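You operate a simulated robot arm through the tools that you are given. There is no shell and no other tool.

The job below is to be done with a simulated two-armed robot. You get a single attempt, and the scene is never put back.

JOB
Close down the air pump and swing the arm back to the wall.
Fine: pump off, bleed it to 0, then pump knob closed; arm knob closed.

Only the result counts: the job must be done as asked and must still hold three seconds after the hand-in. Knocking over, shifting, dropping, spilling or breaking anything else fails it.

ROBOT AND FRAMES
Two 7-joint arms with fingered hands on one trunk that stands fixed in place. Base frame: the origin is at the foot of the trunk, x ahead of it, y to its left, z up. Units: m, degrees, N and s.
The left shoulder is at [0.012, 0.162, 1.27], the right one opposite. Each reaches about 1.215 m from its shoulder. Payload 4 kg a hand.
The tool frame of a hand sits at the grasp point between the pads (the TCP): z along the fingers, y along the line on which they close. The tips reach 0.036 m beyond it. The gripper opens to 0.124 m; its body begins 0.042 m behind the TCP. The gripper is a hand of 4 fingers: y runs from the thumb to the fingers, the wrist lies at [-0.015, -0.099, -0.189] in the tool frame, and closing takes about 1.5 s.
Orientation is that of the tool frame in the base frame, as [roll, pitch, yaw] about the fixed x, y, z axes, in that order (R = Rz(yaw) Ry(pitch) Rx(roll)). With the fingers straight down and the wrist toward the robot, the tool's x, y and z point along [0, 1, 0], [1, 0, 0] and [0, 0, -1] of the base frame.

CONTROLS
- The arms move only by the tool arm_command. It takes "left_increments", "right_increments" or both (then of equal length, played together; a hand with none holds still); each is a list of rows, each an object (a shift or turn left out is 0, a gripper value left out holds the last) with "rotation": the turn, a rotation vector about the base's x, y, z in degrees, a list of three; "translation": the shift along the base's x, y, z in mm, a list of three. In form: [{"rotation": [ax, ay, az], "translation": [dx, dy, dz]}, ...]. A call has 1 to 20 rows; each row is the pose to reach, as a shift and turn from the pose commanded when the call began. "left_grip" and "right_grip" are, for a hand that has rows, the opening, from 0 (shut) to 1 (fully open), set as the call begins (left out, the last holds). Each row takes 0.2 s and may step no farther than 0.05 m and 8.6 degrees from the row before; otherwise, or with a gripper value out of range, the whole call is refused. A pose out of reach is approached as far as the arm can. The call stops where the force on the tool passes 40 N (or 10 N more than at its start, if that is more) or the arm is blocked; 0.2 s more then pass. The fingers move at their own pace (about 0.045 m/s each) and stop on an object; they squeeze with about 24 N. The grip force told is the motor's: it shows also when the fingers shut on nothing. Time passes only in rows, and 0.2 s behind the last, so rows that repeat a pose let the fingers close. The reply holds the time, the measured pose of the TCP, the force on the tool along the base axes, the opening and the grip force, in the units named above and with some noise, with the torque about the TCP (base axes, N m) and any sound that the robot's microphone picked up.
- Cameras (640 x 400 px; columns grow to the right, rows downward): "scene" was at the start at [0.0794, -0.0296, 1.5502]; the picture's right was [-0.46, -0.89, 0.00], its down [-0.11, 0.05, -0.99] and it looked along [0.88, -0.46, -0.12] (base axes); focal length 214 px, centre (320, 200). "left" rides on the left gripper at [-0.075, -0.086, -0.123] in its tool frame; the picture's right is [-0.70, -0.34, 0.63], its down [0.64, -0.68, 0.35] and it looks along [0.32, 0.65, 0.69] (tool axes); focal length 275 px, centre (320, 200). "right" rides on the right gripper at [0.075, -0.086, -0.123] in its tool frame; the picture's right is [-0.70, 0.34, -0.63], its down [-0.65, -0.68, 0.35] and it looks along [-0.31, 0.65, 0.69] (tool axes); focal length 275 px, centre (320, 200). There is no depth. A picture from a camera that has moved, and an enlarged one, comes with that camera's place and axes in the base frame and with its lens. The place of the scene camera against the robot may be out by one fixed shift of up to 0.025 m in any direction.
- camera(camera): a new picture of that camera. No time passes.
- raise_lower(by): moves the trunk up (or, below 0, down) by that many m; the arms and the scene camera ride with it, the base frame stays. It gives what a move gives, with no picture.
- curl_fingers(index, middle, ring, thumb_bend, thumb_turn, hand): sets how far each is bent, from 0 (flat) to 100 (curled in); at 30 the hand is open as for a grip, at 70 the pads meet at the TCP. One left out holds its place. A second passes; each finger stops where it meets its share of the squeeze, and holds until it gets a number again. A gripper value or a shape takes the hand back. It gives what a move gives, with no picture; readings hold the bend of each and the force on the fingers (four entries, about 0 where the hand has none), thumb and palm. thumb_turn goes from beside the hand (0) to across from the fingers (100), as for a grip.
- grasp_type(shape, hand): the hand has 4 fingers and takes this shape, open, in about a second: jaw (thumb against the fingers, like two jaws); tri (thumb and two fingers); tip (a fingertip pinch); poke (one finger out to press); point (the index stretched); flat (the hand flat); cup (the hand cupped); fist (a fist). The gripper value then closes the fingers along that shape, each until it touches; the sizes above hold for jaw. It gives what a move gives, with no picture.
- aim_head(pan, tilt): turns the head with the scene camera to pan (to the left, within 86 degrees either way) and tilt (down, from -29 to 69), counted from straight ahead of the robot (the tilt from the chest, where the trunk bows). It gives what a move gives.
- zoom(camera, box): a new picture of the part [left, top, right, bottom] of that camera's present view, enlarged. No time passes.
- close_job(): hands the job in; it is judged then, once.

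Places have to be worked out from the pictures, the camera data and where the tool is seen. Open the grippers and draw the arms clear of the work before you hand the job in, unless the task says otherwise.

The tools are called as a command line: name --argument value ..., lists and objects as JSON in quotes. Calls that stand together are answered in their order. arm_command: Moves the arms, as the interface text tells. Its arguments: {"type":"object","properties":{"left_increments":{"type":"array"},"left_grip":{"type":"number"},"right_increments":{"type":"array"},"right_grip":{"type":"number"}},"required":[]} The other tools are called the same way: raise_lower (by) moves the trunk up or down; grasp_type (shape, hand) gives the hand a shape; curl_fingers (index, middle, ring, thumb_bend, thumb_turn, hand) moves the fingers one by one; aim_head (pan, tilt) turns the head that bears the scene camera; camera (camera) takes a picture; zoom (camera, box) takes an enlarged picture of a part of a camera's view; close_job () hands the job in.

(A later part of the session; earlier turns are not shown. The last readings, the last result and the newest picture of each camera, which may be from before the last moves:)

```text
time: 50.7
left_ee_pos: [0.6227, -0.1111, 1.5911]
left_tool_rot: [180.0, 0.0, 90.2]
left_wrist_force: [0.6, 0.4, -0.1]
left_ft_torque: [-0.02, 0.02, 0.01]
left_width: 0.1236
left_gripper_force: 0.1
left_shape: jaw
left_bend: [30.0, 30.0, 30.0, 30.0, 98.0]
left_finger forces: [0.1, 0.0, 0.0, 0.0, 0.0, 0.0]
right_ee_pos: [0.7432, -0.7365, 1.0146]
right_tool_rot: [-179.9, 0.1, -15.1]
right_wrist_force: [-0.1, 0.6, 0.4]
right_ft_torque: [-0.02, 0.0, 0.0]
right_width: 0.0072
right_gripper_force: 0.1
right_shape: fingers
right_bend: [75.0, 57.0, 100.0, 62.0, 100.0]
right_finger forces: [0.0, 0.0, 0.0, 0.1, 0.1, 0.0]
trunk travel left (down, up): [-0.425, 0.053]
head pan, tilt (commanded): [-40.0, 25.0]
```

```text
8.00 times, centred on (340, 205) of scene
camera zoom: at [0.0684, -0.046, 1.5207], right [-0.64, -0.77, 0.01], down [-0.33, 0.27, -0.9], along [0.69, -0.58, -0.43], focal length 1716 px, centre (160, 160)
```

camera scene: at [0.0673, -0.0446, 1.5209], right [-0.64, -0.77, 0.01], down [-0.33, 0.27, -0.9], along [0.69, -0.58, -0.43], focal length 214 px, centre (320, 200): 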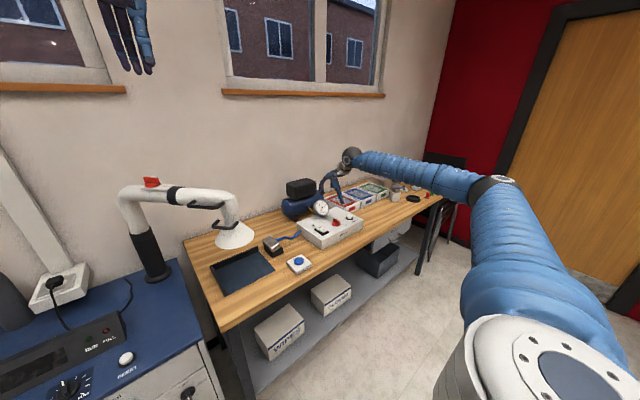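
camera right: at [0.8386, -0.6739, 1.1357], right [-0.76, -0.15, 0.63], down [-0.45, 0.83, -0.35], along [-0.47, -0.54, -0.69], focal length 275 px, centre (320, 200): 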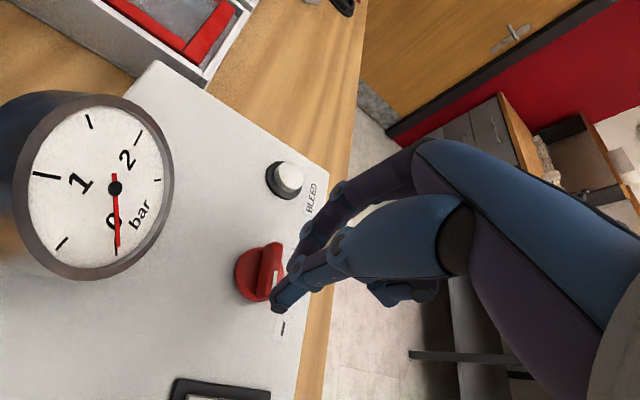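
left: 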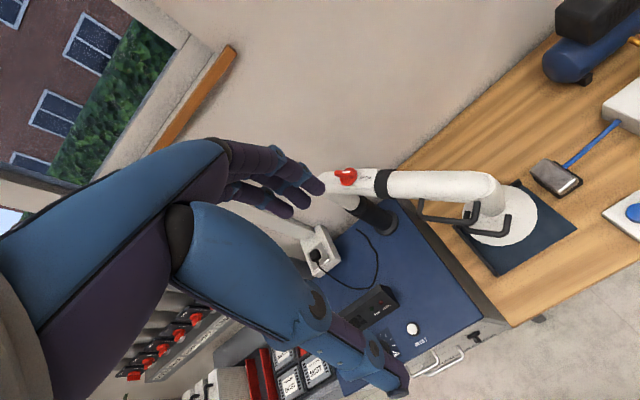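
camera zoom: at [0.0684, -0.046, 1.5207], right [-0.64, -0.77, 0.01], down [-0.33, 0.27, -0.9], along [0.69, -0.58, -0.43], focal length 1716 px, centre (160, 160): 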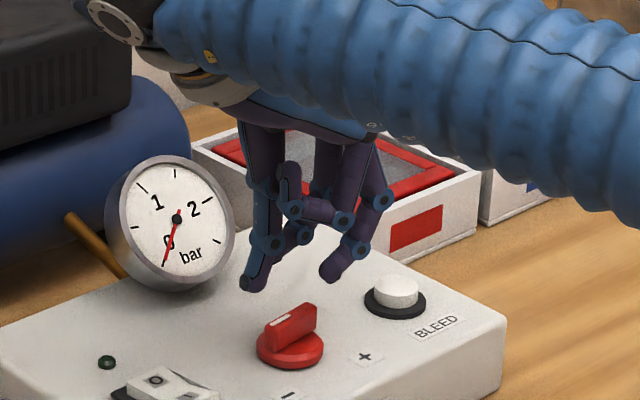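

The index stopped at 75 against the thumb. I open the thumb, curl the index fully, then bring the thumb back.

curl_fingers --hand "right" --index 100 --thumb_bend 35

curl_fingers --hand "right" --index 100 --thumb_bend 62

zoom --camera "right" --box '[200, 130, 440, 350]'

zoom --camera "scene" --box '[322, 195, 362, 230]'

```text
time: 51.7
left_ee_pos: [0.6228, -0.1099, 1.5909]
left_tool_rot: [-180.0, -0.1, 90.1]
left_wrist_force: [-0.5, -1.0, -0.3]
left_ft_torque: [0.01, -0.01, 0.0]
left_width: 0.1234
left_gripper_force: 0.0
left_shape: jaw
left_bend: [30.0, 30.0, 30.0, 30.0, 98.0]
left_finger forces: [0.0, 0.1, 0.1, 0.0, 0.1, 0.0]
right_ee_pos: [0.7432, -0.7363, 1.0132]
right_tool_rot: [-179.9, 0.0, -15.1]
right_wrist_force: [0.2, -0.2, -0.1]
right_ft_torque: [-0.01, -0.01, 0.03]
right_width: 0.0769
right_gripper_force: 0.0
right_shape: fingers
right_bend: [100.0, 57.0, 100.0, 35.0, 98.0]
right_finger forces: [0.0, 0.0, 0.1, 0.0, 0.0, 0.0]
trunk travel left (down, up): [-0.425, 0.053]
head pan, tilt (commanded): [-40.0, 25.0]
```

```text
time: 52.7
left_ee_pos: [0.6229, -0.1112, 1.5913]
left_tool_rot: [-180.0, 0.0, 90.1]
left_wrist_force: [-0.2, 0.4, -0.9]
left_ft_torque: [0.01, -0.01, 0.01]
left_width: 0.1238
left_gripper_force: 0.0
left_shape: jaw
left_bend: [30.0, 30.0, 30.0, 30.0, 98.0]
left_finger forces: [0.1, 0.0, 0.1, 0.0, 0.1, 0.1]
right_ee_pos: [0.743, -0.7361, 1.0129]
right_tool_rot: [-179.9, 0.0, -15.0]
right_wrist_force: [0.7, -0.7, 0.0]
right_ft_torque: [0.02, 0.01, -0.01]
right_width: 0.0698
right_gripper_force: 0.0
right_shape: fingers
right_bend: [100.0, 57.0, 100.0, 59.0, 100.0]
right_finger forces: [0.1, 0.1, 0.0, 0.0, 0.0, 0.0]
trunk travel left (down, up): [-0.425, 0.053]
head pan, tilt (commanded): [-40.0, 25.0]
```

```text
1.82 times, centred on (320, 240) of right
camera zoom: at [0.8385, -0.674, 1.1358], right [-0.76, -0.15, 0.63], down [-0.45, 0.83, -0.35], along [-0.47, -0.54, -0.69], focal length 500 px, centre (320, 127)
```

zoom: 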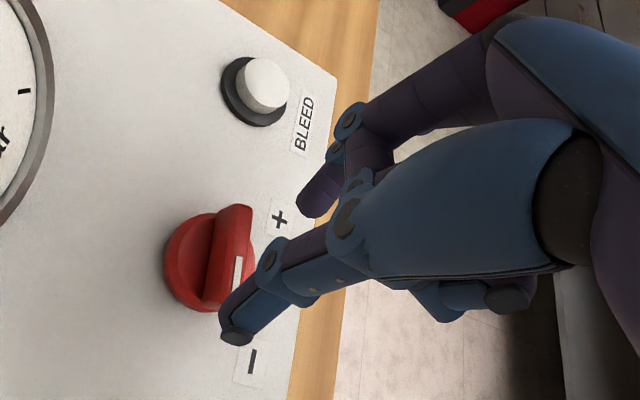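

```text
11.43 times, centred on (342, 212) of scene
camera zoom: at [0.0682, -0.0461, 1.5207], right [-0.64, -0.77, 0.01], down [-0.33, 0.27, -0.9], along [0.69, -0.58, -0.43], focal length 2451 px, centre (69, 57)
```

zoom: 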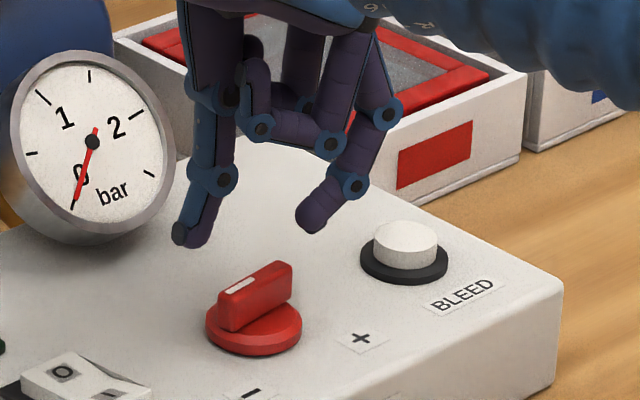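

The prong spacing is too wide to engage well. Since the box withstood over 20 N sideways without moving, I'll instead nudge the bar's pointer end with the index fingertip. I lift, go back to the poke shape and yaw 55°, and position beside the knob.

arm_command --right_increments '[{"translation": [0, 0, 25]}, {"translation": [0, 0, 50], "rotation": [0, 0, 7]}, {"translation": [3, 1, 60], "rotation": [0, 0, 15]}, {"translation": [6, 3, 60], "rotation": [0, 0, 23]}, {"translation": [9, 4, 60], "rotation": [0, 0, 31]}, {"translation": [13, 5, 60], "rotation": [0, 0, 39]}, {"translation": [13, 5, 60], "rotation": [0, 0, 47]}, {"translation": [13, 5, 60], "rotation": [0, 0, 55]}, {"translation": [13, 5, 60], "rotation": [0, 0, 63]}, {"translation": [13, 5, 60], "rotation": [0, 0, 70]}]'

grasp_type --shape "poke" --hand "right"

curl_fingers --hand "right" --index 70 --middle 100 --ring 100

camera --camera "right"

zoom --camera "scene" --box '[310, 180, 370, 230]'

```text
time: 54.9
left_ee_pos: [0.6227, -0.1111, 1.5924]
left_tool_rot: [180.0, -0.1, 90.1]
left_wrist_force: [0.6, 0.0, 0.2]
left_ft_torque: [0.01, 0.01, 0.03]
left_width: 0.1237
left_gripper_force: 0.0
left_shape: jaw
left_bend: [30.0, 30.0, 30.0, 30.0, 98.0]
left_finger forces: [0.1, 0.0, 0.0, 0.0, 0.0, 0.0]
right_ee_pos: [0.7566, -0.7299, 1.0736]
right_tool_rot: [-179.9, 0.0, 55.1]
right_wrist_force: [0.0, 0.1, 0.9]
right_ft_torque: [-0.02, 0.04, 0.03]
right_width: 0.07
right_gripper_force: 0.1
right_shape: fingers
right_bend: [100.0, 57.0, 100.0, 59.0, 100.0]
right_finger forces: [0.0, 0.0, 0.0, 0.1, 0.0, 0.0]
trunk travel left (down, up): [-0.425, 0.053]
head pan, tilt (commanded): [-40.0, 25.0]
```

```text
time: 55.8
left_ee_pos: [0.6213, -0.1119, 1.5916]
left_tool_rot: [-180.0, 0.0, 89.9]
left_wrist_force: [0.4, 0.2, 0.8]
left_ft_torque: [0.01, 0.01, -0.01]
left_width: 0.1237
left_gripper_force: 0.1
left_shape: jaw
left_bend: [30.0, 30.0, 30.0, 30.0, 98.0]
left_finger forces: [0.0, 0.0, 0.0, 0.0, 0.0, 0.0]
right_ee_pos: [0.7561, -0.7307, 1.0744]
right_tool_rot: [-179.9, -0.1, 54.8]
right_wrist_force: [-0.6, -0.5, 0.6]
right_ft_torque: [0.01, -0.04, -0.03]
right_width: 0.0
right_gripper_force: 0.0
right_shape: poke
right_bend: [71.0, 70.0, 99.0, 0.0, 91.0]
right_finger forces: [0.1, 0.0, 0.0, 0.0, 0.0, 0.0]
trunk travel left (down, up): [-0.425, 0.053]
head pan, tilt (commanded): [-40.0, 25.0]
```

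```text
time: 56.8
left_ee_pos: [0.6218, -0.1101, 1.5916]
left_tool_rot: [180.0, 0.0, 90.1]
left_wrist_force: [-0.1, 0.2, 0.5]
left_ft_torque: [-0.01, -0.02, -0.01]
left_width: 0.1239
left_gripper_force: 0.0
left_shape: jaw
left_bend: [30.0, 30.0, 30.0, 30.0, 98.0]
left_finger forces: [0.0, 0.0, 0.0, 0.0, 0.0, 0.0]
right_ee_pos: [0.757, -0.7309, 1.0745]
right_tool_rot: [-179.9, -0.1, 54.9]
right_wrist_force: [1.3, -0.4, -0.3]
right_ft_torque: [0.01, 0.03, -0.01]
right_width: 0.0254
right_gripper_force: 0.0
right_shape: fingers
right_bend: [71.0, 100.0, 100.0, 0.0, 91.0]
right_finger forces: [0.0, 0.0, 0.1, 0.0, 0.0, 0.1]
trunk travel left (down, up): [-0.425, 0.053]
head pan, tilt (commanded): [-40.0, 25.0]
```

```text
taken
camera right: at [0.7298, -0.6216, 1.1962], right [-0.12, -0.76, 0.63], down [-0.93, -0.14, -0.35], along [0.35, -0.63, -0.69], focal length 275 px, centre (320, 200)
```

right: 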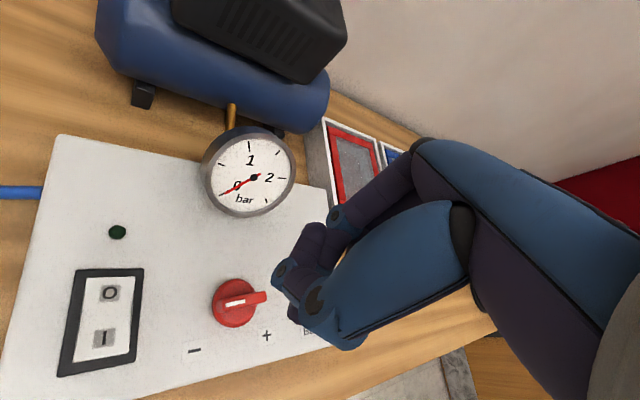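

```text
8.00 times, centred on (340, 205) of scene
camera zoom: at [0.0682, -0.0461, 1.5207], right [-0.64, -0.77, 0.0], down [-0.33, 0.27, -0.9], along [0.69, -0.58, -0.43], focal length 1716 px, centre (160, 160)
```

zoom: 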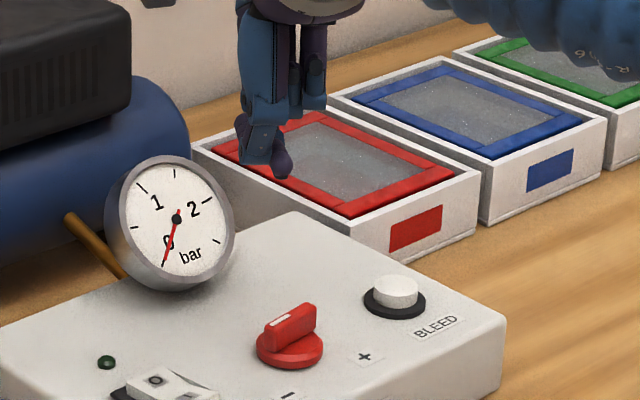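

The thumb got tangled with the index in this shape. I open the index, reset the thumb, then set the index again.

curl_fingers --hand "right" --index 25 --thumb_bend 0 --thumb_turn 100

curl_fingers --hand "right" --index 70

camera --camera "right"

zoom --camera "scene" --box '[310, 170, 370, 220]'

```text
time: 57.8
left_ee_pos: [0.622, -0.1106, 1.5905]
left_tool_rot: [180.0, 0.0, 90.0]
left_wrist_force: [-0.3, -0.2, -0.9]
left_ft_torque: [0.01, 0.01, 0.03]
left_width: 0.1239
left_gripper_force: 0.1
left_shape: jaw
left_bend: [30.0, 30.0, 30.0, 30.0, 98.0]
left_finger forces: [0.1, 0.0, 0.0, 0.0, 0.1, 0.0]
right_ee_pos: [0.7567, -0.7308, 1.0745]
right_tool_rot: [-179.9, -0.2, 54.8]
right_wrist_force: [0.6, 0.1, -0.2]
right_ft_torque: [-0.02, -0.04, 0.0]
right_width: 0.1226
right_gripper_force: 0.0
right_shape: fingers
right_bend: [25.0, 100.0, 100.0, 0.0, 95.0]
right_finger forces: [0.1, 0.1, 0.0, 0.1, 0.0, 0.0]
trunk travel left (down, up): [-0.425, 0.053]
head pan, tilt (commanded): [-40.0, 25.0]
```

```text
time: 58.8
left_ee_pos: [0.6219, -0.1109, 1.5905]
left_tool_rot: [180.0, 0.0, 90.1]
left_wrist_force: [-0.6, 0.3, 1.0]
left_ft_torque: [-0.02, -0.03, 0.02]
left_width: 0.1237
left_gripper_force: 0.1
left_shape: jaw
left_bend: [30.0, 30.0, 30.0, 30.0, 98.0]
left_finger forces: [0.0, 0.0, 0.0, 0.0, 0.0, 0.0]
right_ee_pos: [0.7562, -0.733, 1.0734]
right_tool_rot: [-179.7, -0.1, 54.8]
right_wrist_force: [-0.7, 0.4, 0.5]
right_ft_torque: [-0.01, -0.01, 0.0]
right_width: 0.0514
right_gripper_force: 0.0
right_shape: fingers
right_bend: [70.0, 100.0, 100.0, 0.0, 95.0]
right_finger forces: [0.0, 0.0, 0.0, 0.0, 0.0, 0.0]
trunk travel left (down, up): [-0.425, 0.053]
head pan, tilt (commanded): [-40.0, 25.0]
```

```text
taken
camera right: at [0.7298, -0.6216, 1.1962], right [-0.12, -0.76, 0.63], down [-0.93, -0.14, -0.35], along [0.35, -0.63, -0.69], focal length 275 px, centre (320, 200)
```

right: 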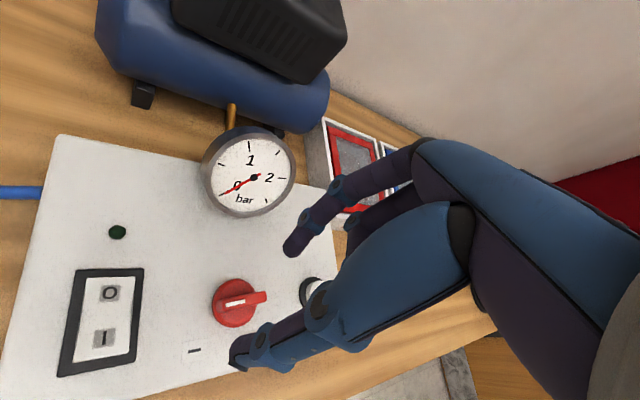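

```text
8.00 times, centred on (340, 195) of scene
camera zoom: at [0.0682, -0.0461, 1.5207], right [-0.64, -0.77, 0.0], down [-0.33, 0.27, -0.9], along [0.69, -0.58, -0.43], focal length 1716 px, centre (160, 240)
```

zoom: 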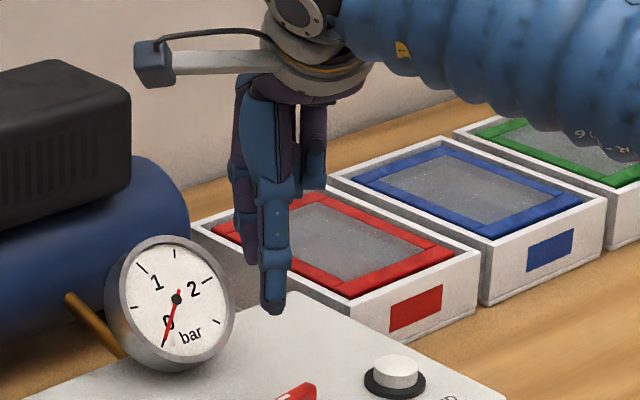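

With thumb_bend 0 the thumb hangs lower than the index, unlike my first poke. I redo the sequence cleanly: jaw, then poke, then curl middle and ring.

grasp_type --shape "jaw" --hand "right"

grasp_type --shape "poke" --hand "right"

curl_fingers --hand "right" --middle 100 --ring 100

camera --camera "right"

zoom --camera "scene" --box '[310, 170, 370, 220]'

```text
time: 59.7
left_ee_pos: [0.6228, -0.1109, 1.5909]
left_tool_rot: [180.0, 0.0, 90.2]
left_wrist_force: [0.5, -0.1, -0.3]
left_ft_torque: [-0.02, -0.01, 0.0]
left_width: 0.1238
left_gripper_force: 0.0
left_shape: jaw
left_bend: [30.0, 30.0, 30.0, 30.0, 98.0]
left_finger forces: [0.1, 0.0, 0.1, 0.0, 0.1, 0.1]
right_ee_pos: [0.7563, -0.7316, 1.0741]
right_tool_rot: [-180.0, 0.0, 54.8]
right_wrist_force: [0.1, 0.3, 0.7]
right_ft_torque: [0.0, 0.02, -0.04]
right_width: 0.1238
right_gripper_force: 0.0
right_shape: jaw
right_bend: [30.0, 30.0, 30.0, 30.0, 97.0]
right_finger forces: [0.0, 0.1, 0.1, 0.0, 0.0, 0.1]
trunk travel left (down, up): [-0.425, 0.053]
head pan, tilt (commanded): [-40.0, 25.0]
```

```text
time: 60.6
left_ee_pos: [0.6232, -0.1111, 1.5895]
left_tool_rot: [179.9, 0.0, 90.1]
left_wrist_force: [0.8, -0.2, -0.2]
left_ft_torque: [0.02, 0.01, 0.0]
left_width: 0.1238
left_gripper_force: 0.0
left_shape: jaw
left_bend: [30.0, 30.0, 30.0, 30.0, 98.0]
left_finger forces: [0.2, 0.0, 0.1, 0.0, 0.1, 0.2]
right_ee_pos: [0.7567, -0.7307, 1.0725]
right_tool_rot: [-179.9, 0.0, 55.0]
right_wrist_force: [0.3, 0.9, -0.2]
right_ft_torque: [0.0, -0.04, 0.02]
right_width: 0.0
right_gripper_force: 0.0
right_shape: poke
right_bend: [70.0, 70.0, 99.0, 0.0, 100.0]
right_finger forces: [0.1, 0.0, 0.1, 0.0, 0.0, 0.1]
trunk travel left (down, up): [-0.425, 0.053]
head pan, tilt (commanded): [-40.0, 25.0]
```

```text
time: 61.6
left_ee_pos: [0.623, -0.1114, 1.5902]
left_tool_rot: [180.0, 0.1, 90.0]
left_wrist_force: [-0.4, 0.2, -0.6]
left_ft_torque: [-0.04, 0.03, 0.05]
left_width: 0.1238
left_gripper_force: 0.1
left_shape: jaw
left_bend: [30.0, 30.0, 30.0, 30.0, 98.0]
left_finger forces: [0.1, 0.0, 0.0, 0.1, 0.0, 0.0]
right_ee_pos: [0.7566, -0.731, 1.0743]
right_tool_rot: [-179.9, -0.1, 54.9]
right_wrist_force: [-0.1, 0.8, -0.1]
right_ft_torque: [0.03, 0.03, 0.0]
right_width: 0.0373
right_gripper_force: 0.0
right_shape: fingers
right_bend: [70.0, 100.0, 100.0, 0.0, 100.0]
right_finger forces: [0.0, 0.0, 0.1, 0.0, 0.0, 0.0]
trunk travel left (down, up): [-0.425, 0.053]
head pan, tilt (commanded): [-40.0, 25.0]
```

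```text
taken
camera right: at [0.7298, -0.6216, 1.1963], right [-0.12, -0.76, 0.63], down [-0.93, -0.14, -0.35], along [0.35, -0.63, -0.69], focal length 275 px, centre (320, 200)
```

right: 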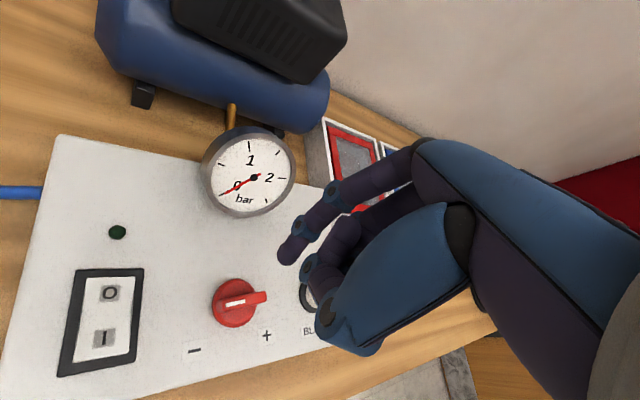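

```text
8.00 times, centred on (340, 195) of scene
camera zoom: at [0.0682, -0.0461, 1.5207], right [-0.64, -0.77, 0.0], down [-0.33, 0.27, -0.9], along [0.69, -0.58, -0.43], focal length 1716 px, centre (160, 240)
```

zoom: 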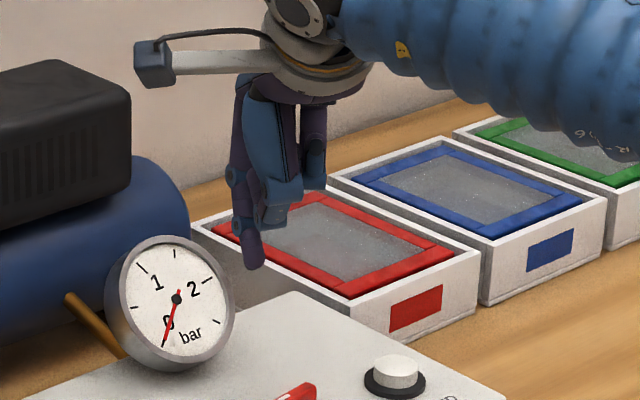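

The poke is clean again. The fingertip is at about [0.762,-0.727] versus the knob at [0.740,-0.7355]. I shift 4 mm in +y and descend beside the bar's pointer end, stopping above the disc.

arm_command --right_increments '[{"translation": [1, 4, -30]}, {"translation": [1, 4, -60]}, {"translation": [1, 4, -80]}, {"translation": [1, 4, -90]}, {"translation": [1, 4, -95]}]'

zoom --camera "right" --box '[180, 150, 380, 350]'

zoom --camera "scene" --box '[322, 195, 362, 230]'

```text
time: 62.8
left_ee_pos: [0.6223, -0.1113, 1.591]
left_tool_rot: [-180.0, 0.1, 90.1]
left_wrist_force: [0.6, 1.1, -0.5]
left_ft_torque: [0.0, -0.01, 0.0]
left_width: 0.1235
left_gripper_force: 0.0
left_shape: jaw
left_bend: [30.0, 30.0, 30.0, 30.0, 98.0]
left_finger forces: [0.0, 0.0, 0.0, 0.1, 0.0, 0.0]
right_ee_pos: [0.7573, -0.7273, 0.9791]
right_tool_rot: [-179.9, -0.2, 55.0]
right_wrist_force: [0.9, 0.4, 0.5]
right_ft_torque: [0.03, -0.03, 0.0]
right_width: 0.0372
right_gripper_force: 0.2
right_shape: fingers
right_bend: [70.0, 100.0, 100.0, 0.0, 100.0]
right_finger forces: [0.1, 0.0, 0.1, 0.0, 0.0, 0.0]
trunk travel left (down, up): [-0.425, 0.053]
head pan, tilt (commanded): [-40.0, 25.0]
```

```text
2.00 times, centred on (280, 250) of right
camera zoom: at [0.7304, -0.6178, 1.101], right [-0.12, -0.76, 0.63], down [-0.93, -0.14, -0.35], along [0.35, -0.63, -0.69], focal length 551 px, centre (400, 100)
```

zoom: 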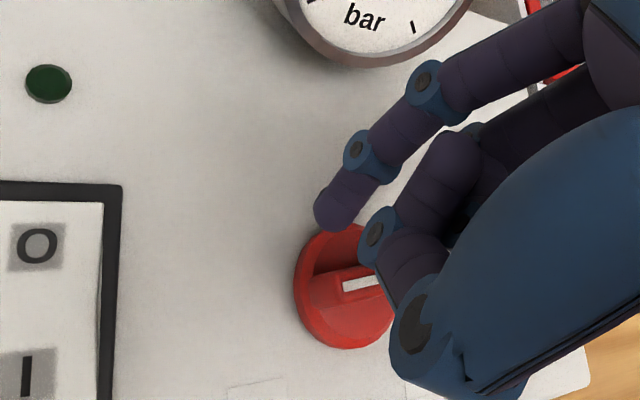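

```text
11.43 times, centred on (342, 212) of scene
camera zoom: at [0.0682, -0.0461, 1.5207], right [-0.64, -0.77, 0.0], down [-0.33, 0.27, -0.9], along [0.69, -0.58, -0.43], focal length 2451 px, centre (69, 57)
```

zoom: 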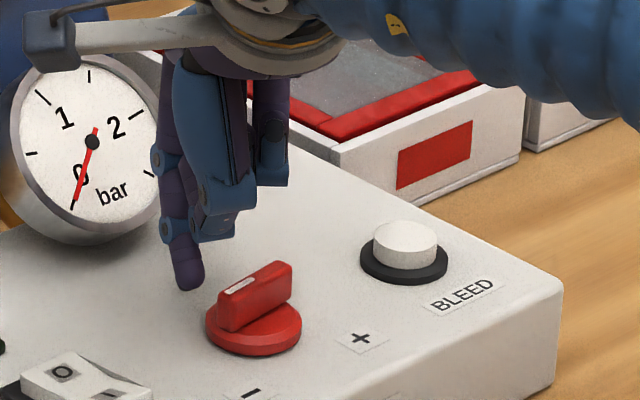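

The fingertip stands just outside the disc on the bar's +x side. I now sweep it in small steps toward −x along an arc to push the pointer end further counter-clockwise.

arm_command --right_increments '[{"translation": [-3, 1, 0]}, {"translation": [-6, 1, 0]}, {"translation": [-9, 2, 0]}, {"translation": [-12, 3, 0]}, {"translation": [-14, 4, 0]}, {"translation": [-16, 4, 0]}, {"translation": [-18, 5, 0]}]'

zoom --camera "right" --box '[180, 150, 380, 350]'

zoom --camera "scene" --box '[322, 195, 362, 230]'

```text
time: 64.4
left_ee_pos: [0.6227, -0.1107, 1.5912]
left_tool_rot: [180.0, 0.0, 90.1]
left_wrist_force: [-0.3, -0.8, 0.8]
left_ft_torque: [-0.02, 0.02, 0.02]
left_width: 0.1236
left_gripper_force: 0.0
left_shape: jaw
left_bend: [30.0, 30.0, 30.0, 30.0, 98.0]
left_finger forces: [0.0, 0.1, 0.0, 0.0, 0.0, 0.1]
right_ee_pos: [0.7398, -0.7223, 0.9787]
right_tool_rot: [-179.9, 0.0, 55.0]
right_wrist_force: [1.0, 0.7, -0.7]
right_ft_torque: [0.01, -0.07, 0.0]
right_width: 0.0379
right_gripper_force: 0.1
right_shape: fingers
right_bend: [70.0, 100.0, 100.0, 0.0, 100.0]
right_finger forces: [1.0, 0.1, 0.1, 0.1, 0.0, 0.0]
trunk travel left (down, up): [-0.425, 0.053]
head pan, tilt (commanded): [-40.0, 25.0]
```

```text
2.00 times, centred on (280, 250) of right
camera zoom: at [0.7124, -0.6123, 1.1013], right [-0.12, -0.76, 0.63], down [-0.93, -0.14, -0.35], along [0.35, -0.63, -0.69], focal length 551 px, centre (400, 100)
```

zoom: 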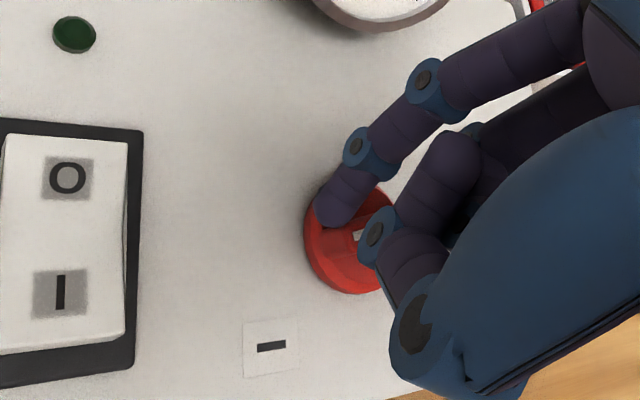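

```text
11.43 times, centred on (342, 212) of scene
camera zoom: at [0.0683, -0.0461, 1.5207], right [-0.64, -0.77, 0.0], down [-0.33, 0.27, -0.9], along [0.69, -0.58, -0.43], focal length 2451 px, centre (69, 57)
```

zoom: 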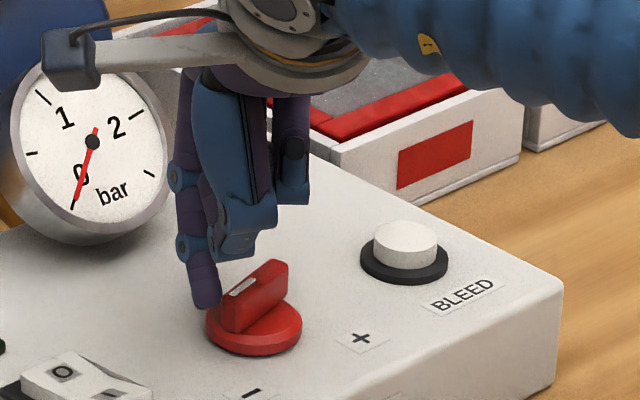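

The bar is turning with only about 1 N. I continue the arc.

arm_command --right_increments '[{"translation": [-2, 0, 0]}, {"translation": [-4, 1, 0]}, {"translation": [-6, 1, 0]}, {"translation": [-8, 1, 0]}, {"translation": [-10, 1, 0]}, {"translation": [-12, 1, 0]}]'

zoom --camera "right" --box '[180, 150, 380, 350]'

zoom --camera "scene" --box '[322, 195, 362, 230]'

```text
time: 65.8
left_ee_pos: [0.6233, -0.1105, 1.5911]
left_tool_rot: [-179.9, 0.0, 90.1]
left_wrist_force: [0.3, 0.5, 0.1]
left_ft_torque: [0.04, 0.0, -0.06]
left_width: 0.1235
left_gripper_force: 0.0
left_shape: jaw
left_bend: [30.0, 30.0, 30.0, 30.0, 98.0]
left_finger forces: [0.0, 0.1, 0.0, 0.1, 0.1, 0.1]
right_ee_pos: [0.727, -0.7204, 0.9786]
right_tool_rot: [-179.9, -0.1, 54.9]
right_wrist_force: [0.9, 0.1, 0.1]
right_ft_torque: [0.0, -0.02, -0.01]
right_width: 0.0379
right_gripper_force: 0.5
right_shape: fingers
right_bend: [70.0, 100.0, 100.0, 0.0, 100.0]
right_finger forces: [1.2, 0.0, 0.0, 0.0, 0.0, 0.0]
trunk travel left (down, up): [-0.425, 0.053]
head pan, tilt (commanded): [-40.0, 25.0]
```

```text
2.00 times, centred on (280, 250) of right
camera zoom: at [0.7005, -0.6114, 1.1006], right [-0.12, -0.76, 0.63], down [-0.93, -0.14, -0.35], along [0.35, -0.63, -0.69], focal length 551 px, centre (400, 100)
```

zoom: 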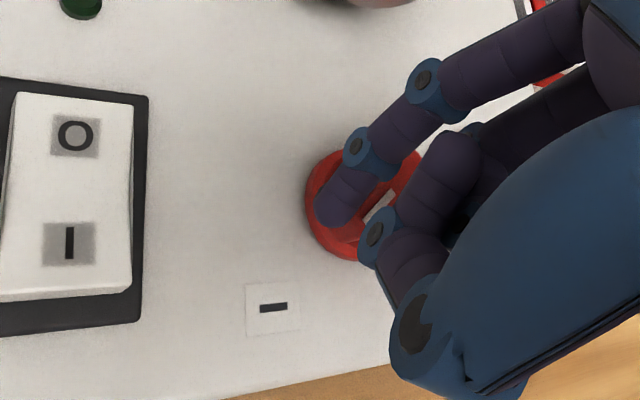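

```text
11.43 times, centred on (342, 212) of scene
camera zoom: at [0.0682, -0.0461, 1.5207], right [-0.64, -0.77, 0.0], down [-0.33, 0.27, -0.9], along [0.69, -0.58, -0.43], focal length 2451 px, centre (69, 57)
```

zoom: 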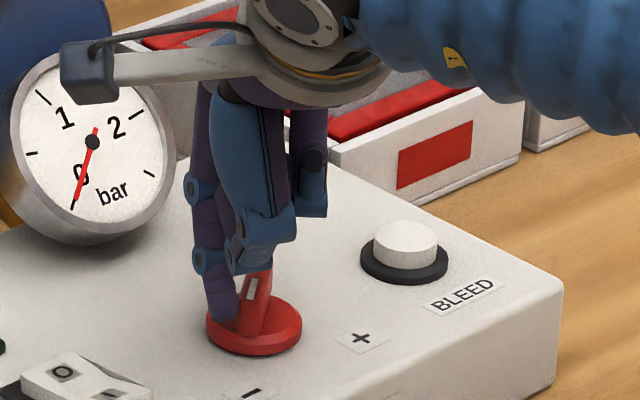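

The pointer now aims almost toward the − mark (≈128°). I continue along the arc, watching for the end stop.

arm_command --right_increments '[{"translation": [-2, -1, 0]}, {"translation": [-4, -2, 0]}, {"translation": [-6, -3, 0]}, {"translation": [-8, -5, 0]}]'

zoom --camera "right" --box '[180, 150, 380, 350]'

zoom --camera "scene" --box '[322, 195, 362, 230]'

```text
time: 66.8
left_ee_pos: [0.6226, -0.1097, 1.5898]
left_tool_rot: [180.0, 0.1, 90.1]
left_wrist_force: [-0.4, 0.1, 0.2]
left_ft_torque: [-0.03, -0.01, 0.01]
left_width: 0.1235
left_gripper_force: 0.0
left_shape: jaw
left_bend: [30.0, 30.0, 30.0, 30.0, 98.0]
left_finger forces: [0.1, 0.0, 0.0, 0.1, 0.0, 0.0]
right_ee_pos: [0.7205, -0.7218, 0.98]
right_tool_rot: [-179.9, -0.1, 55.0]
right_wrist_force: [5.1, 8.4, 0.7]
right_ft_torque: [0.23, -0.17, 0.04]
right_width: 0.0388
right_gripper_force: 4.9
right_shape: fingers
right_bend: [70.0, 100.0, 100.0, 0.0, 100.0]
right_finger forces: [9.4, 0.0, 0.0, 0.0, 0.1, 0.0]
trunk travel left (down, up): [-0.425, 0.053]
head pan, tilt (commanded): [-40.0, 25.0]
```

```text
2.00 times, centred on (280, 250) of right
camera zoom: at [0.6937, -0.6135, 1.1008], right [-0.12, -0.77, 0.63], down [-0.93, -0.14, -0.35], along [0.35, -0.63, -0.69], focal length 551 px, centre (400, 100)
```

zoom: 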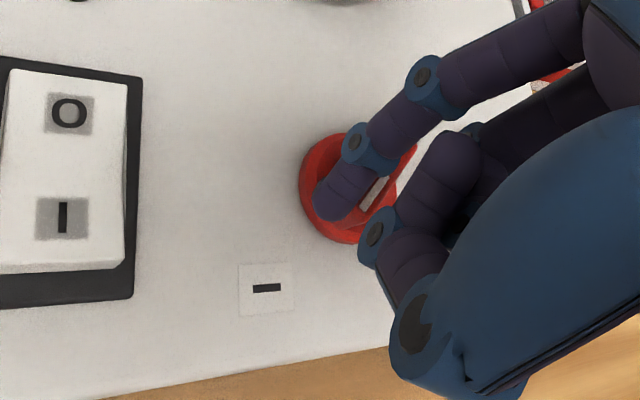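

```text
11.43 times, centred on (342, 212) of scene
camera zoom: at [0.0685, -0.045, 1.5207], right [-0.64, -0.77, 0.01], down [-0.33, 0.27, -0.9], along [0.69, -0.58, -0.43], focal length 2451 px, centre (69, 57)
```

zoom: 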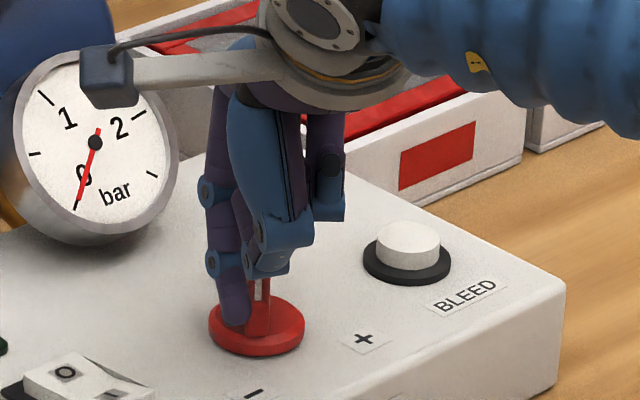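

The force rose to about 10 N and the bar now points straight at the − mark: the end stop is reached. I back off the bar and lift clear to verify.

arm_command --right_increments '[{"translation": [3, 3, 0]}, {"translation": [8, 6, 0]}, {"translation": [12, 7, 10]}, {"translation": [12, 7, 40]}, {"translation": [12, 7, 80]}, {"translation": [0, 20, 110]}, {"translation": [-30, 50, 130]}]'

zoom --camera "scene" --box '[290, 180, 370, 240]'

camera --camera "right"

```text
time: 68.4
left_ee_pos: [0.6208, -0.11, 1.5922]
left_tool_rot: [179.9, 0.1, 90.0]
left_wrist_force: [-1.3, 0.3, 0.6]
left_ft_torque: [-0.03, -0.03, -0.01]
left_width: 0.1236
left_gripper_force: 0.1
left_shape: jaw
left_bend: [30.0, 30.0, 30.0, 30.0, 98.0]
left_finger forces: [0.0, 0.0, 0.0, 0.0, 0.0, 0.0]
right_ee_pos: [0.6893, -0.6752, 1.1109]
right_tool_rot: [-180.0, 0.0, 54.9]
right_wrist_force: [-1.1, 0.5, 0.9]
right_ft_torque: [0.0, -0.03, 0.02]
right_width: 0.0375
right_gripper_force: 0.0
right_shape: fingers
right_bend: [70.0, 100.0, 100.0, 0.0, 100.0]
right_finger forces: [0.0, 0.1, 0.0, 0.0, 0.0, 0.0]
trunk travel left (down, up): [-0.425, 0.053]
head pan, tilt (commanded): [-40.0, 25.0]
```

```text
6.67 times, centred on (330, 210) of scene
camera zoom: at [0.0667, -0.0452, 1.5208], right [-0.64, -0.77, 0.0], down [-0.33, 0.27, -0.9], along [0.69, -0.58, -0.43], focal length 1430 px, centre (253, 133)
```

zoom: 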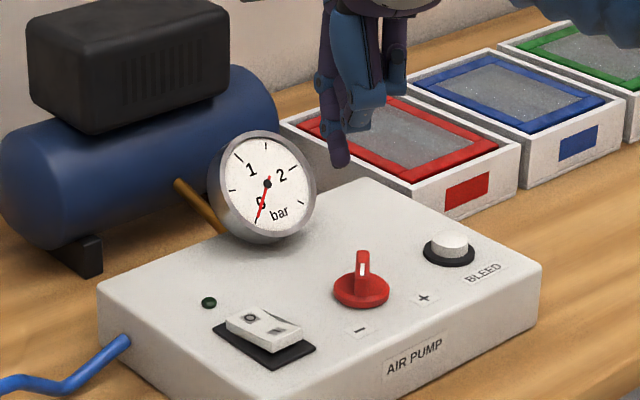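

```text
taken
camera right: at [0.6626, -0.5658, 1.2321], right [-0.12, -0.76, 0.63], down [-0.93, -0.14, -0.35], along [0.35, -0.63, -0.69], focal length 275 px, centre (320, 200)
```

right: 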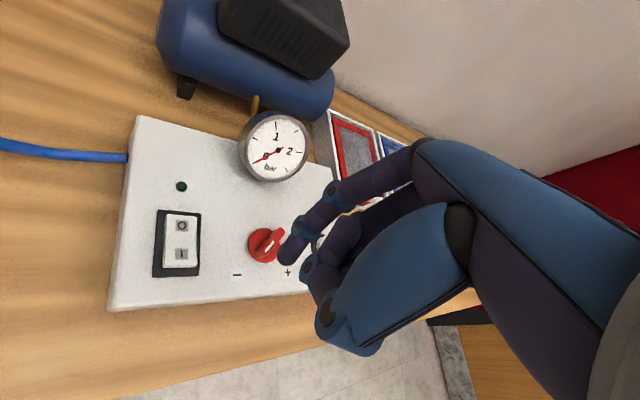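

I zoom in closely on the knob to confirm which way the white mark points.

zoom --camera "scene" --box '[325, 205, 355, 230]'

zoom --camera "right" --box '[220, 200, 320, 300]'

```text
16.00 times, centred on (340, 218) of scene
camera zoom: at [0.0667, -0.0452, 1.5208], right [-0.64, -0.77, 0.0], down [-0.33, 0.27, -0.9], along [0.69, -0.58, -0.43], focal length 3432 px, centre (0, -80)
```

zoom: 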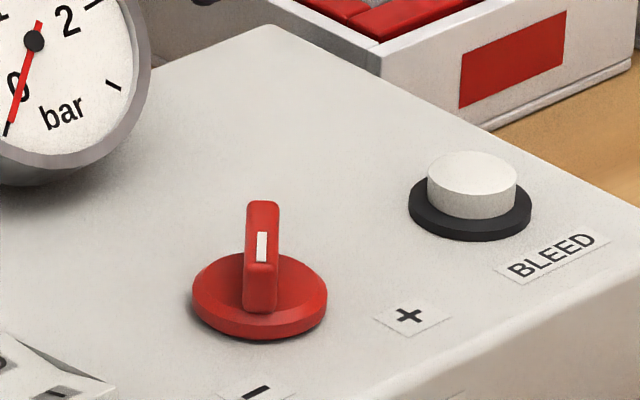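

```text
4.00 times, centred on (270, 250) of right
camera zoom: at [0.6626, -0.5658, 1.2321], right [-0.12, -0.76, 0.63], down [-0.93, -0.14, -0.35], along [0.35, -0.63, -0.69], focal length 1101 px, centre (520, 0)
```

zoom: 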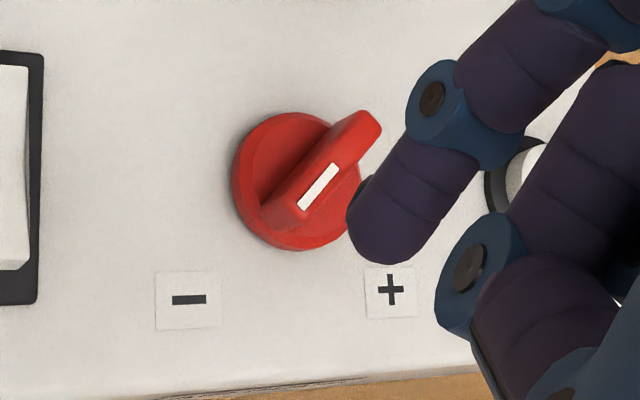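

The white mark is at the end facing "−": pump knob closed. Now I withdraw the right arm up and back, clear of the bench.

arm_command --right_increments '[{"translation": [-15, 5, 40], "rotation": [0, 0, 4]}, {"translation": [-35, 12, 80], "rotation": [0, 0, 8]}, {"translation": [-55, 20, 120], "rotation": [0, 0, 12]}, {"translation": [-75, 30, 160], "rotation": [0, 0, 16]}, {"translation": [-100, 40, 195], "rotation": [0, 0, 20]}, {"translation": [-130, 50, 225], "rotation": [0, 0, 24]}, {"translation": [-160, 60, 255], "rotation": [0, 0, 28]}, {"translation": [-190, 70, 285], "rotation": [0, 0, 32]}]'

aim_head --pan -5 --tilt 15

camera --camera "scene"

camera --camera "left"

```text
time: 70.2
left_ee_pos: [0.6217, -0.1097, 1.5927]
left_tool_rot: [-179.9, -0.1, 90.1]
left_wrist_force: [-0.4, 0.5, 0.0]
left_ft_torque: [-0.03, -0.01, -0.01]
left_width: 0.1238
left_gripper_force: 0.1
left_shape: jaw
left_bend: [30.0, 30.0, 30.0, 30.0, 98.0]
left_finger forces: [0.1, 0.1, 0.0, 0.1, 0.1, 0.0]
right_ee_pos: [0.4982, -0.6075, 1.3893]
right_tool_rot: [-179.8, -0.1, 87.1]
right_wrist_force: [-0.4, 0.3, 0.7]
right_ft_torque: [0.02, 0.01, -0.01]
right_width: 0.0374
right_gripper_force: 0.1
right_shape: fingers
right_bend: [70.0, 100.0, 100.0, 0.0, 100.0]
right_finger forces: [0.1, 0.1, 0.0, 0.1, 0.0, 0.1]
trunk travel left (down, up): [-0.425, 0.053]
head pan, tilt (commanded): [-40.0, 25.0]
```

```text
time: 71.2
left_ee_pos: [0.6224, -0.1112, 1.5919]
left_tool_rot: [180.0, -0.1, 90.0]
left_wrist_force: [0.1, -0.1, -1.2]
left_ft_torque: [0.0, 0.02, 0.0]
left_width: 0.1237
left_gripper_force: 0.1
left_shape: jaw
left_bend: [30.0, 30.0, 30.0, 30.0, 98.0]
left_finger forces: [0.0, 0.0, 0.1, 0.1, 0.0, 0.0]
right_ee_pos: [0.4996, -0.6085, 1.3885]
right_tool_rot: [-179.9, -0.1, 86.9]
right_wrist_force: [0.1, -0.5, 0.3]
right_ft_torque: [0.0, 0.0, -0.02]
right_width: 0.0373
right_gripper_force: 0.1
right_shape: fingers
right_bend: [70.0, 100.0, 100.0, 0.0, 100.0]
right_finger forces: [0.0, 0.1, 0.0, 0.0, 0.0, 0.1]
trunk travel left (down, up): [-0.425, 0.053]
head pan, tilt (commanded): [-5.0, 15.0]
```

```text
taken
camera scene: at [0.0904, 0.005, 1.5367], right [-0.09, -1.0, 0.0], down [-0.27, 0.02, -0.96], along [0.96, -0.08, -0.27], focal length 214 px, centre (320, 200)
```

scene: 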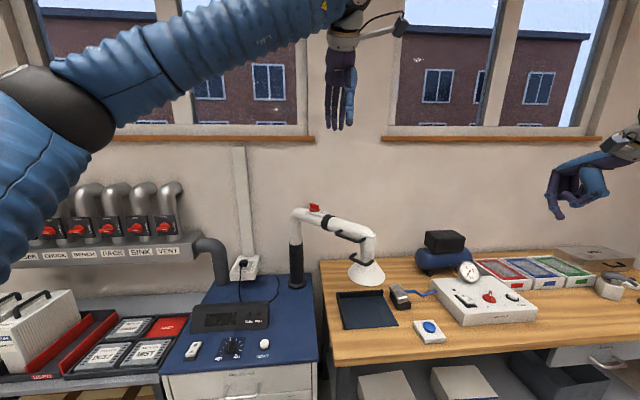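

```text
taken
camera left: at [0.5366, -0.185, 1.7141], right [-0.34, -0.7, -0.63], down [-0.68, 0.64, -0.35], along [0.65, 0.32, -0.69], focal length 275 px, centre (320, 200)
```

left: 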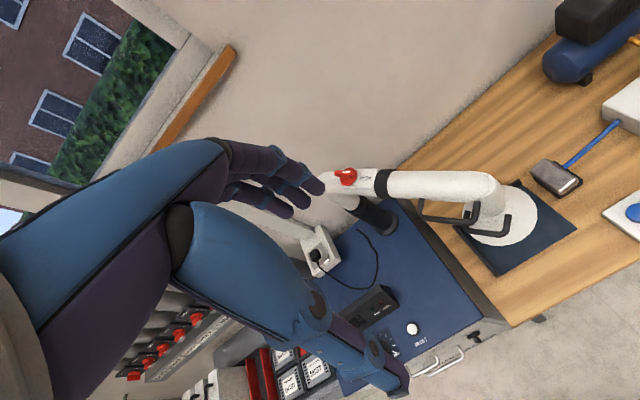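

The pump is done. Now I look closely at the extraction arm's knob plate and handles from both cameras.

zoom --camera "left" --box '[315, 155, 415, 235]'

zoom --camera "scene" --box '[280, 195, 400, 300]'

zoom --camera "left" --box '[400, 150, 600, 290]'

```text
5.00 times, centred on (365, 195) of left
camera zoom: at [0.5366, -0.185, 1.7141], right [-0.34, -0.7, -0.63], down [-0.68, 0.64, -0.35], along [0.65, 0.32, -0.69], focal length 1376 px, centre (95, 225)
```

zoom: 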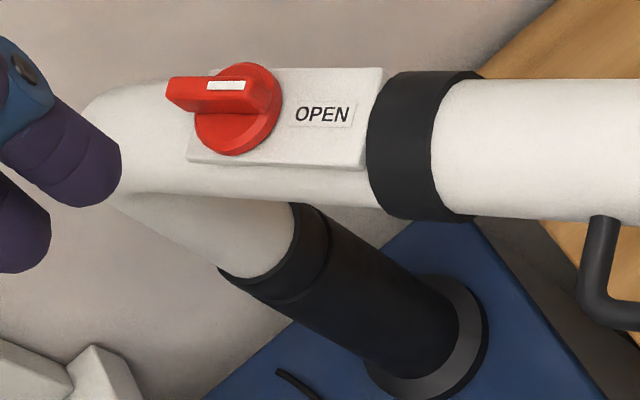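

```text
3.81 times, centred on (340, 248) of scene
camera zoom: at [0.0904, 0.005, 1.5367], right [-0.09, -1.0, 0.0], down [-0.27, 0.02, -0.96], along [0.96, -0.08, -0.27], focal length 817 px, centre (244, 19)
```

zoom: 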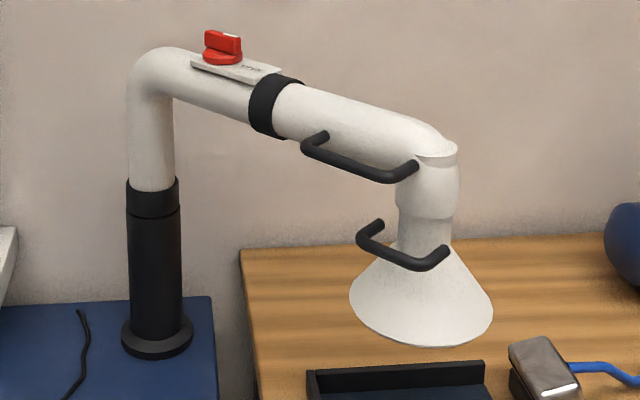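

```text
2.86 times, centred on (500, 220) of left
camera zoom: at [0.5366, -0.185, 1.7141], right [-0.34, -0.7, -0.63], down [-0.68, 0.64, -0.35], along [0.65, 0.32, -0.69], focal length 786 px, centre (-194, 143)
```

zoom: 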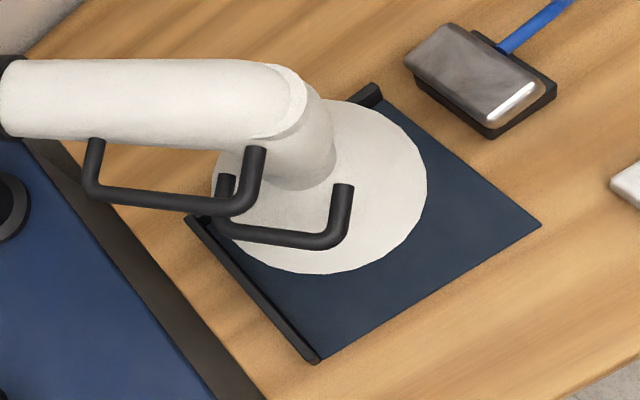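

The bar is aligned with the tube and its mark points at the OPEN label; I need to see where CLOSED is. I bring the left hand's camera closer and more overhead.

arm_command --left_increments '[{"translation": [35, 14, -10]}, {"translation": [70, 28, -25]}, {"translation": [105, 42, -45]}, {"translation": [140, 56, -65]}, {"translation": [175, 70, -85]}, {"translation": [200, 80, -95]}]'

camera --camera "left"

zoom --camera "left" --box '[320, 160, 460, 280]'

```text
time: 72.6
left_ee_pos: [0.8253, -0.0303, 1.4949]
left_tool_rot: [180.0, 0.0, 89.9]
left_wrist_force: [0.2, 0.4, 0.8]
left_ft_torque: [0.02, 0.02, 0.03]
left_width: 0.1238
left_gripper_force: 0.1
left_shape: jaw
left_bend: [30.0, 30.0, 30.0, 30.0, 98.0]
left_finger forces: [0.0, 0.0, 0.0, 0.0, 0.0, 0.0]
right_ee_pos: [0.5001, -0.6079, 1.3893]
right_tool_rot: [-179.9, 0.0, 86.9]
right_wrist_force: [0.3, 0.7, -0.3]
right_ft_torque: [-0.01, 0.0, 0.01]
right_width: 0.0375
right_gripper_force: 0.1
right_shape: fingers
right_bend: [70.0, 100.0, 100.0, 0.0, 100.0]
right_finger forces: [0.0, 0.0, 0.1, 0.0, 0.0, 0.0]
trunk travel left (down, up): [-0.425, 0.053]
head pan, tilt (commanded): [-5.0, 15.0]
```

```text
taken
camera left: at [0.7387, -0.1054, 1.6175], right [-0.34, -0.7, -0.63], down [-0.68, 0.64, -0.35], along [0.65, 0.32, -0.69], focal length 275 px, centre (320, 200)
```

left: 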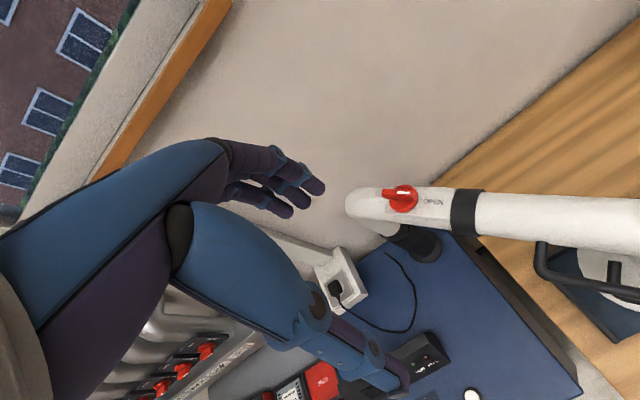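

```text
3.33 times, centred on (390, 220) of left
camera zoom: at [0.7387, -0.1054, 1.6175], right [-0.34, -0.7, -0.63], down [-0.68, 0.64, -0.35], along [0.65, 0.32, -0.69], focal length 918 px, centre (87, 133)
```

zoom: 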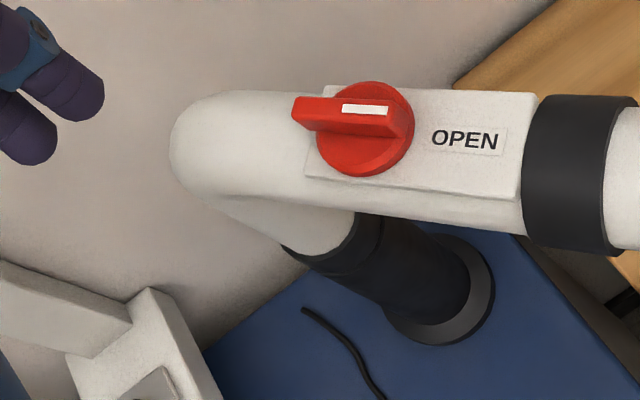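

OPEN faces the hood; no CLOSED label is visible from here since the knob hides the wall side of the plate. I move the left camera more overhead of the knob.

arm_command --left_increments '[{"translation": [40, 10, -10]}, {"translation": [80, 20, -20]}, {"translation": [120, 30, -35]}, {"translation": [160, 42, -50]}, {"translation": [185, 50, -60]}]'

camera --camera "left"

camera --camera "scene"

```text
time: 73.8
left_ee_pos: [1.0081, 0.0178, 1.4347]
left_tool_rot: [180.0, -0.1, 89.9]
left_wrist_force: [0.1, 0.6, -0.3]
left_ft_torque: [0.02, 0.02, 0.0]
left_width: 0.1238
left_gripper_force: 0.1
left_shape: jaw
left_bend: [30.0, 30.0, 30.0, 30.0, 98.0]
left_finger forces: [0.1, 0.1, 0.1, 0.0, 0.0, 0.0]
right_ee_pos: [0.5015, -0.6099, 1.3883]
right_tool_rot: [-179.9, -0.1, 87.0]
right_wrist_force: [0.4, -0.3, 0.1]
right_ft_torque: [0.02, -0.02, 0.0]
right_width: 0.0373
right_gripper_force: 0.0
right_shape: fingers
right_bend: [70.0, 100.0, 100.0, 0.0, 100.0]
right_finger forces: [0.1, 0.0, 0.1, 0.1, 0.0, 0.0]
trunk travel left (down, up): [-0.425, 0.053]
head pan, tilt (commanded): [-5.0, 15.0]
```

```text
taken
camera left: at [0.9224, -0.0565, 1.5577], right [-0.34, -0.7, -0.63], down [-0.68, 0.64, -0.34], along [0.65, 0.32, -0.69], focal length 275 px, centre (320, 200)
```

left: 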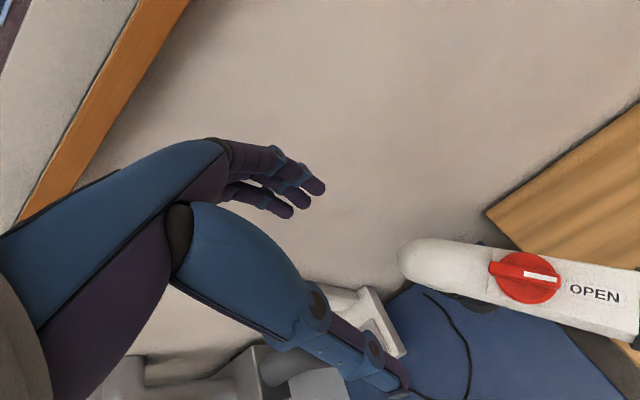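

```text
taken
camera scene: at [0.0909, 0.004, 1.5367], right [-0.09, -1.0, 0.0], down [-0.27, 0.02, -0.96], along [0.96, -0.08, -0.27], focal length 214 px, centre (320, 200)
```

scene: 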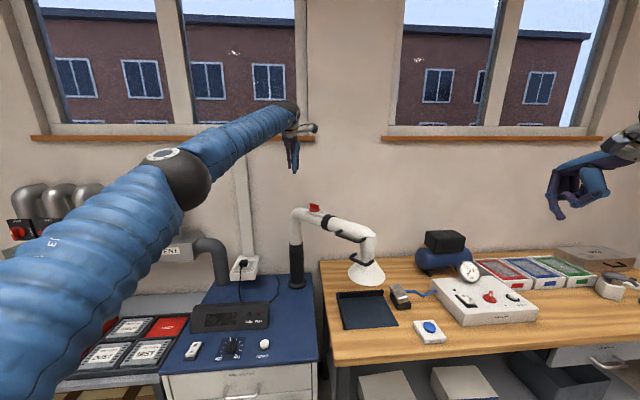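

zoom --camera "left" --box '[440, 210, 640, 350]'

```text
2.86 times, centred on (540, 280) of left
camera zoom: at [0.9224, -0.0565, 1.5577], right [-0.34, -0.7, -0.63], down [-0.68, 0.64, -0.34], along [0.65, 0.32, -0.69], focal length 786 px, centre (-309, -29)
```

zoom: 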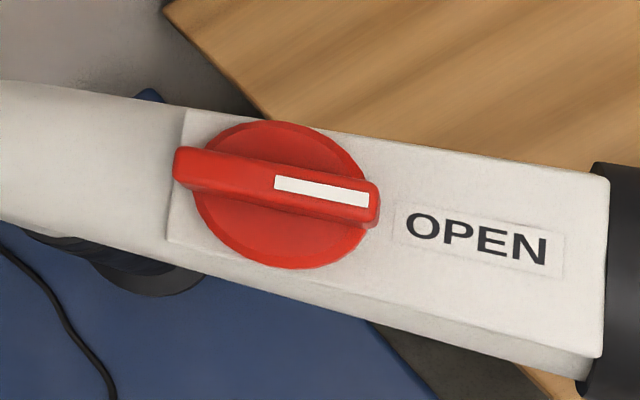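

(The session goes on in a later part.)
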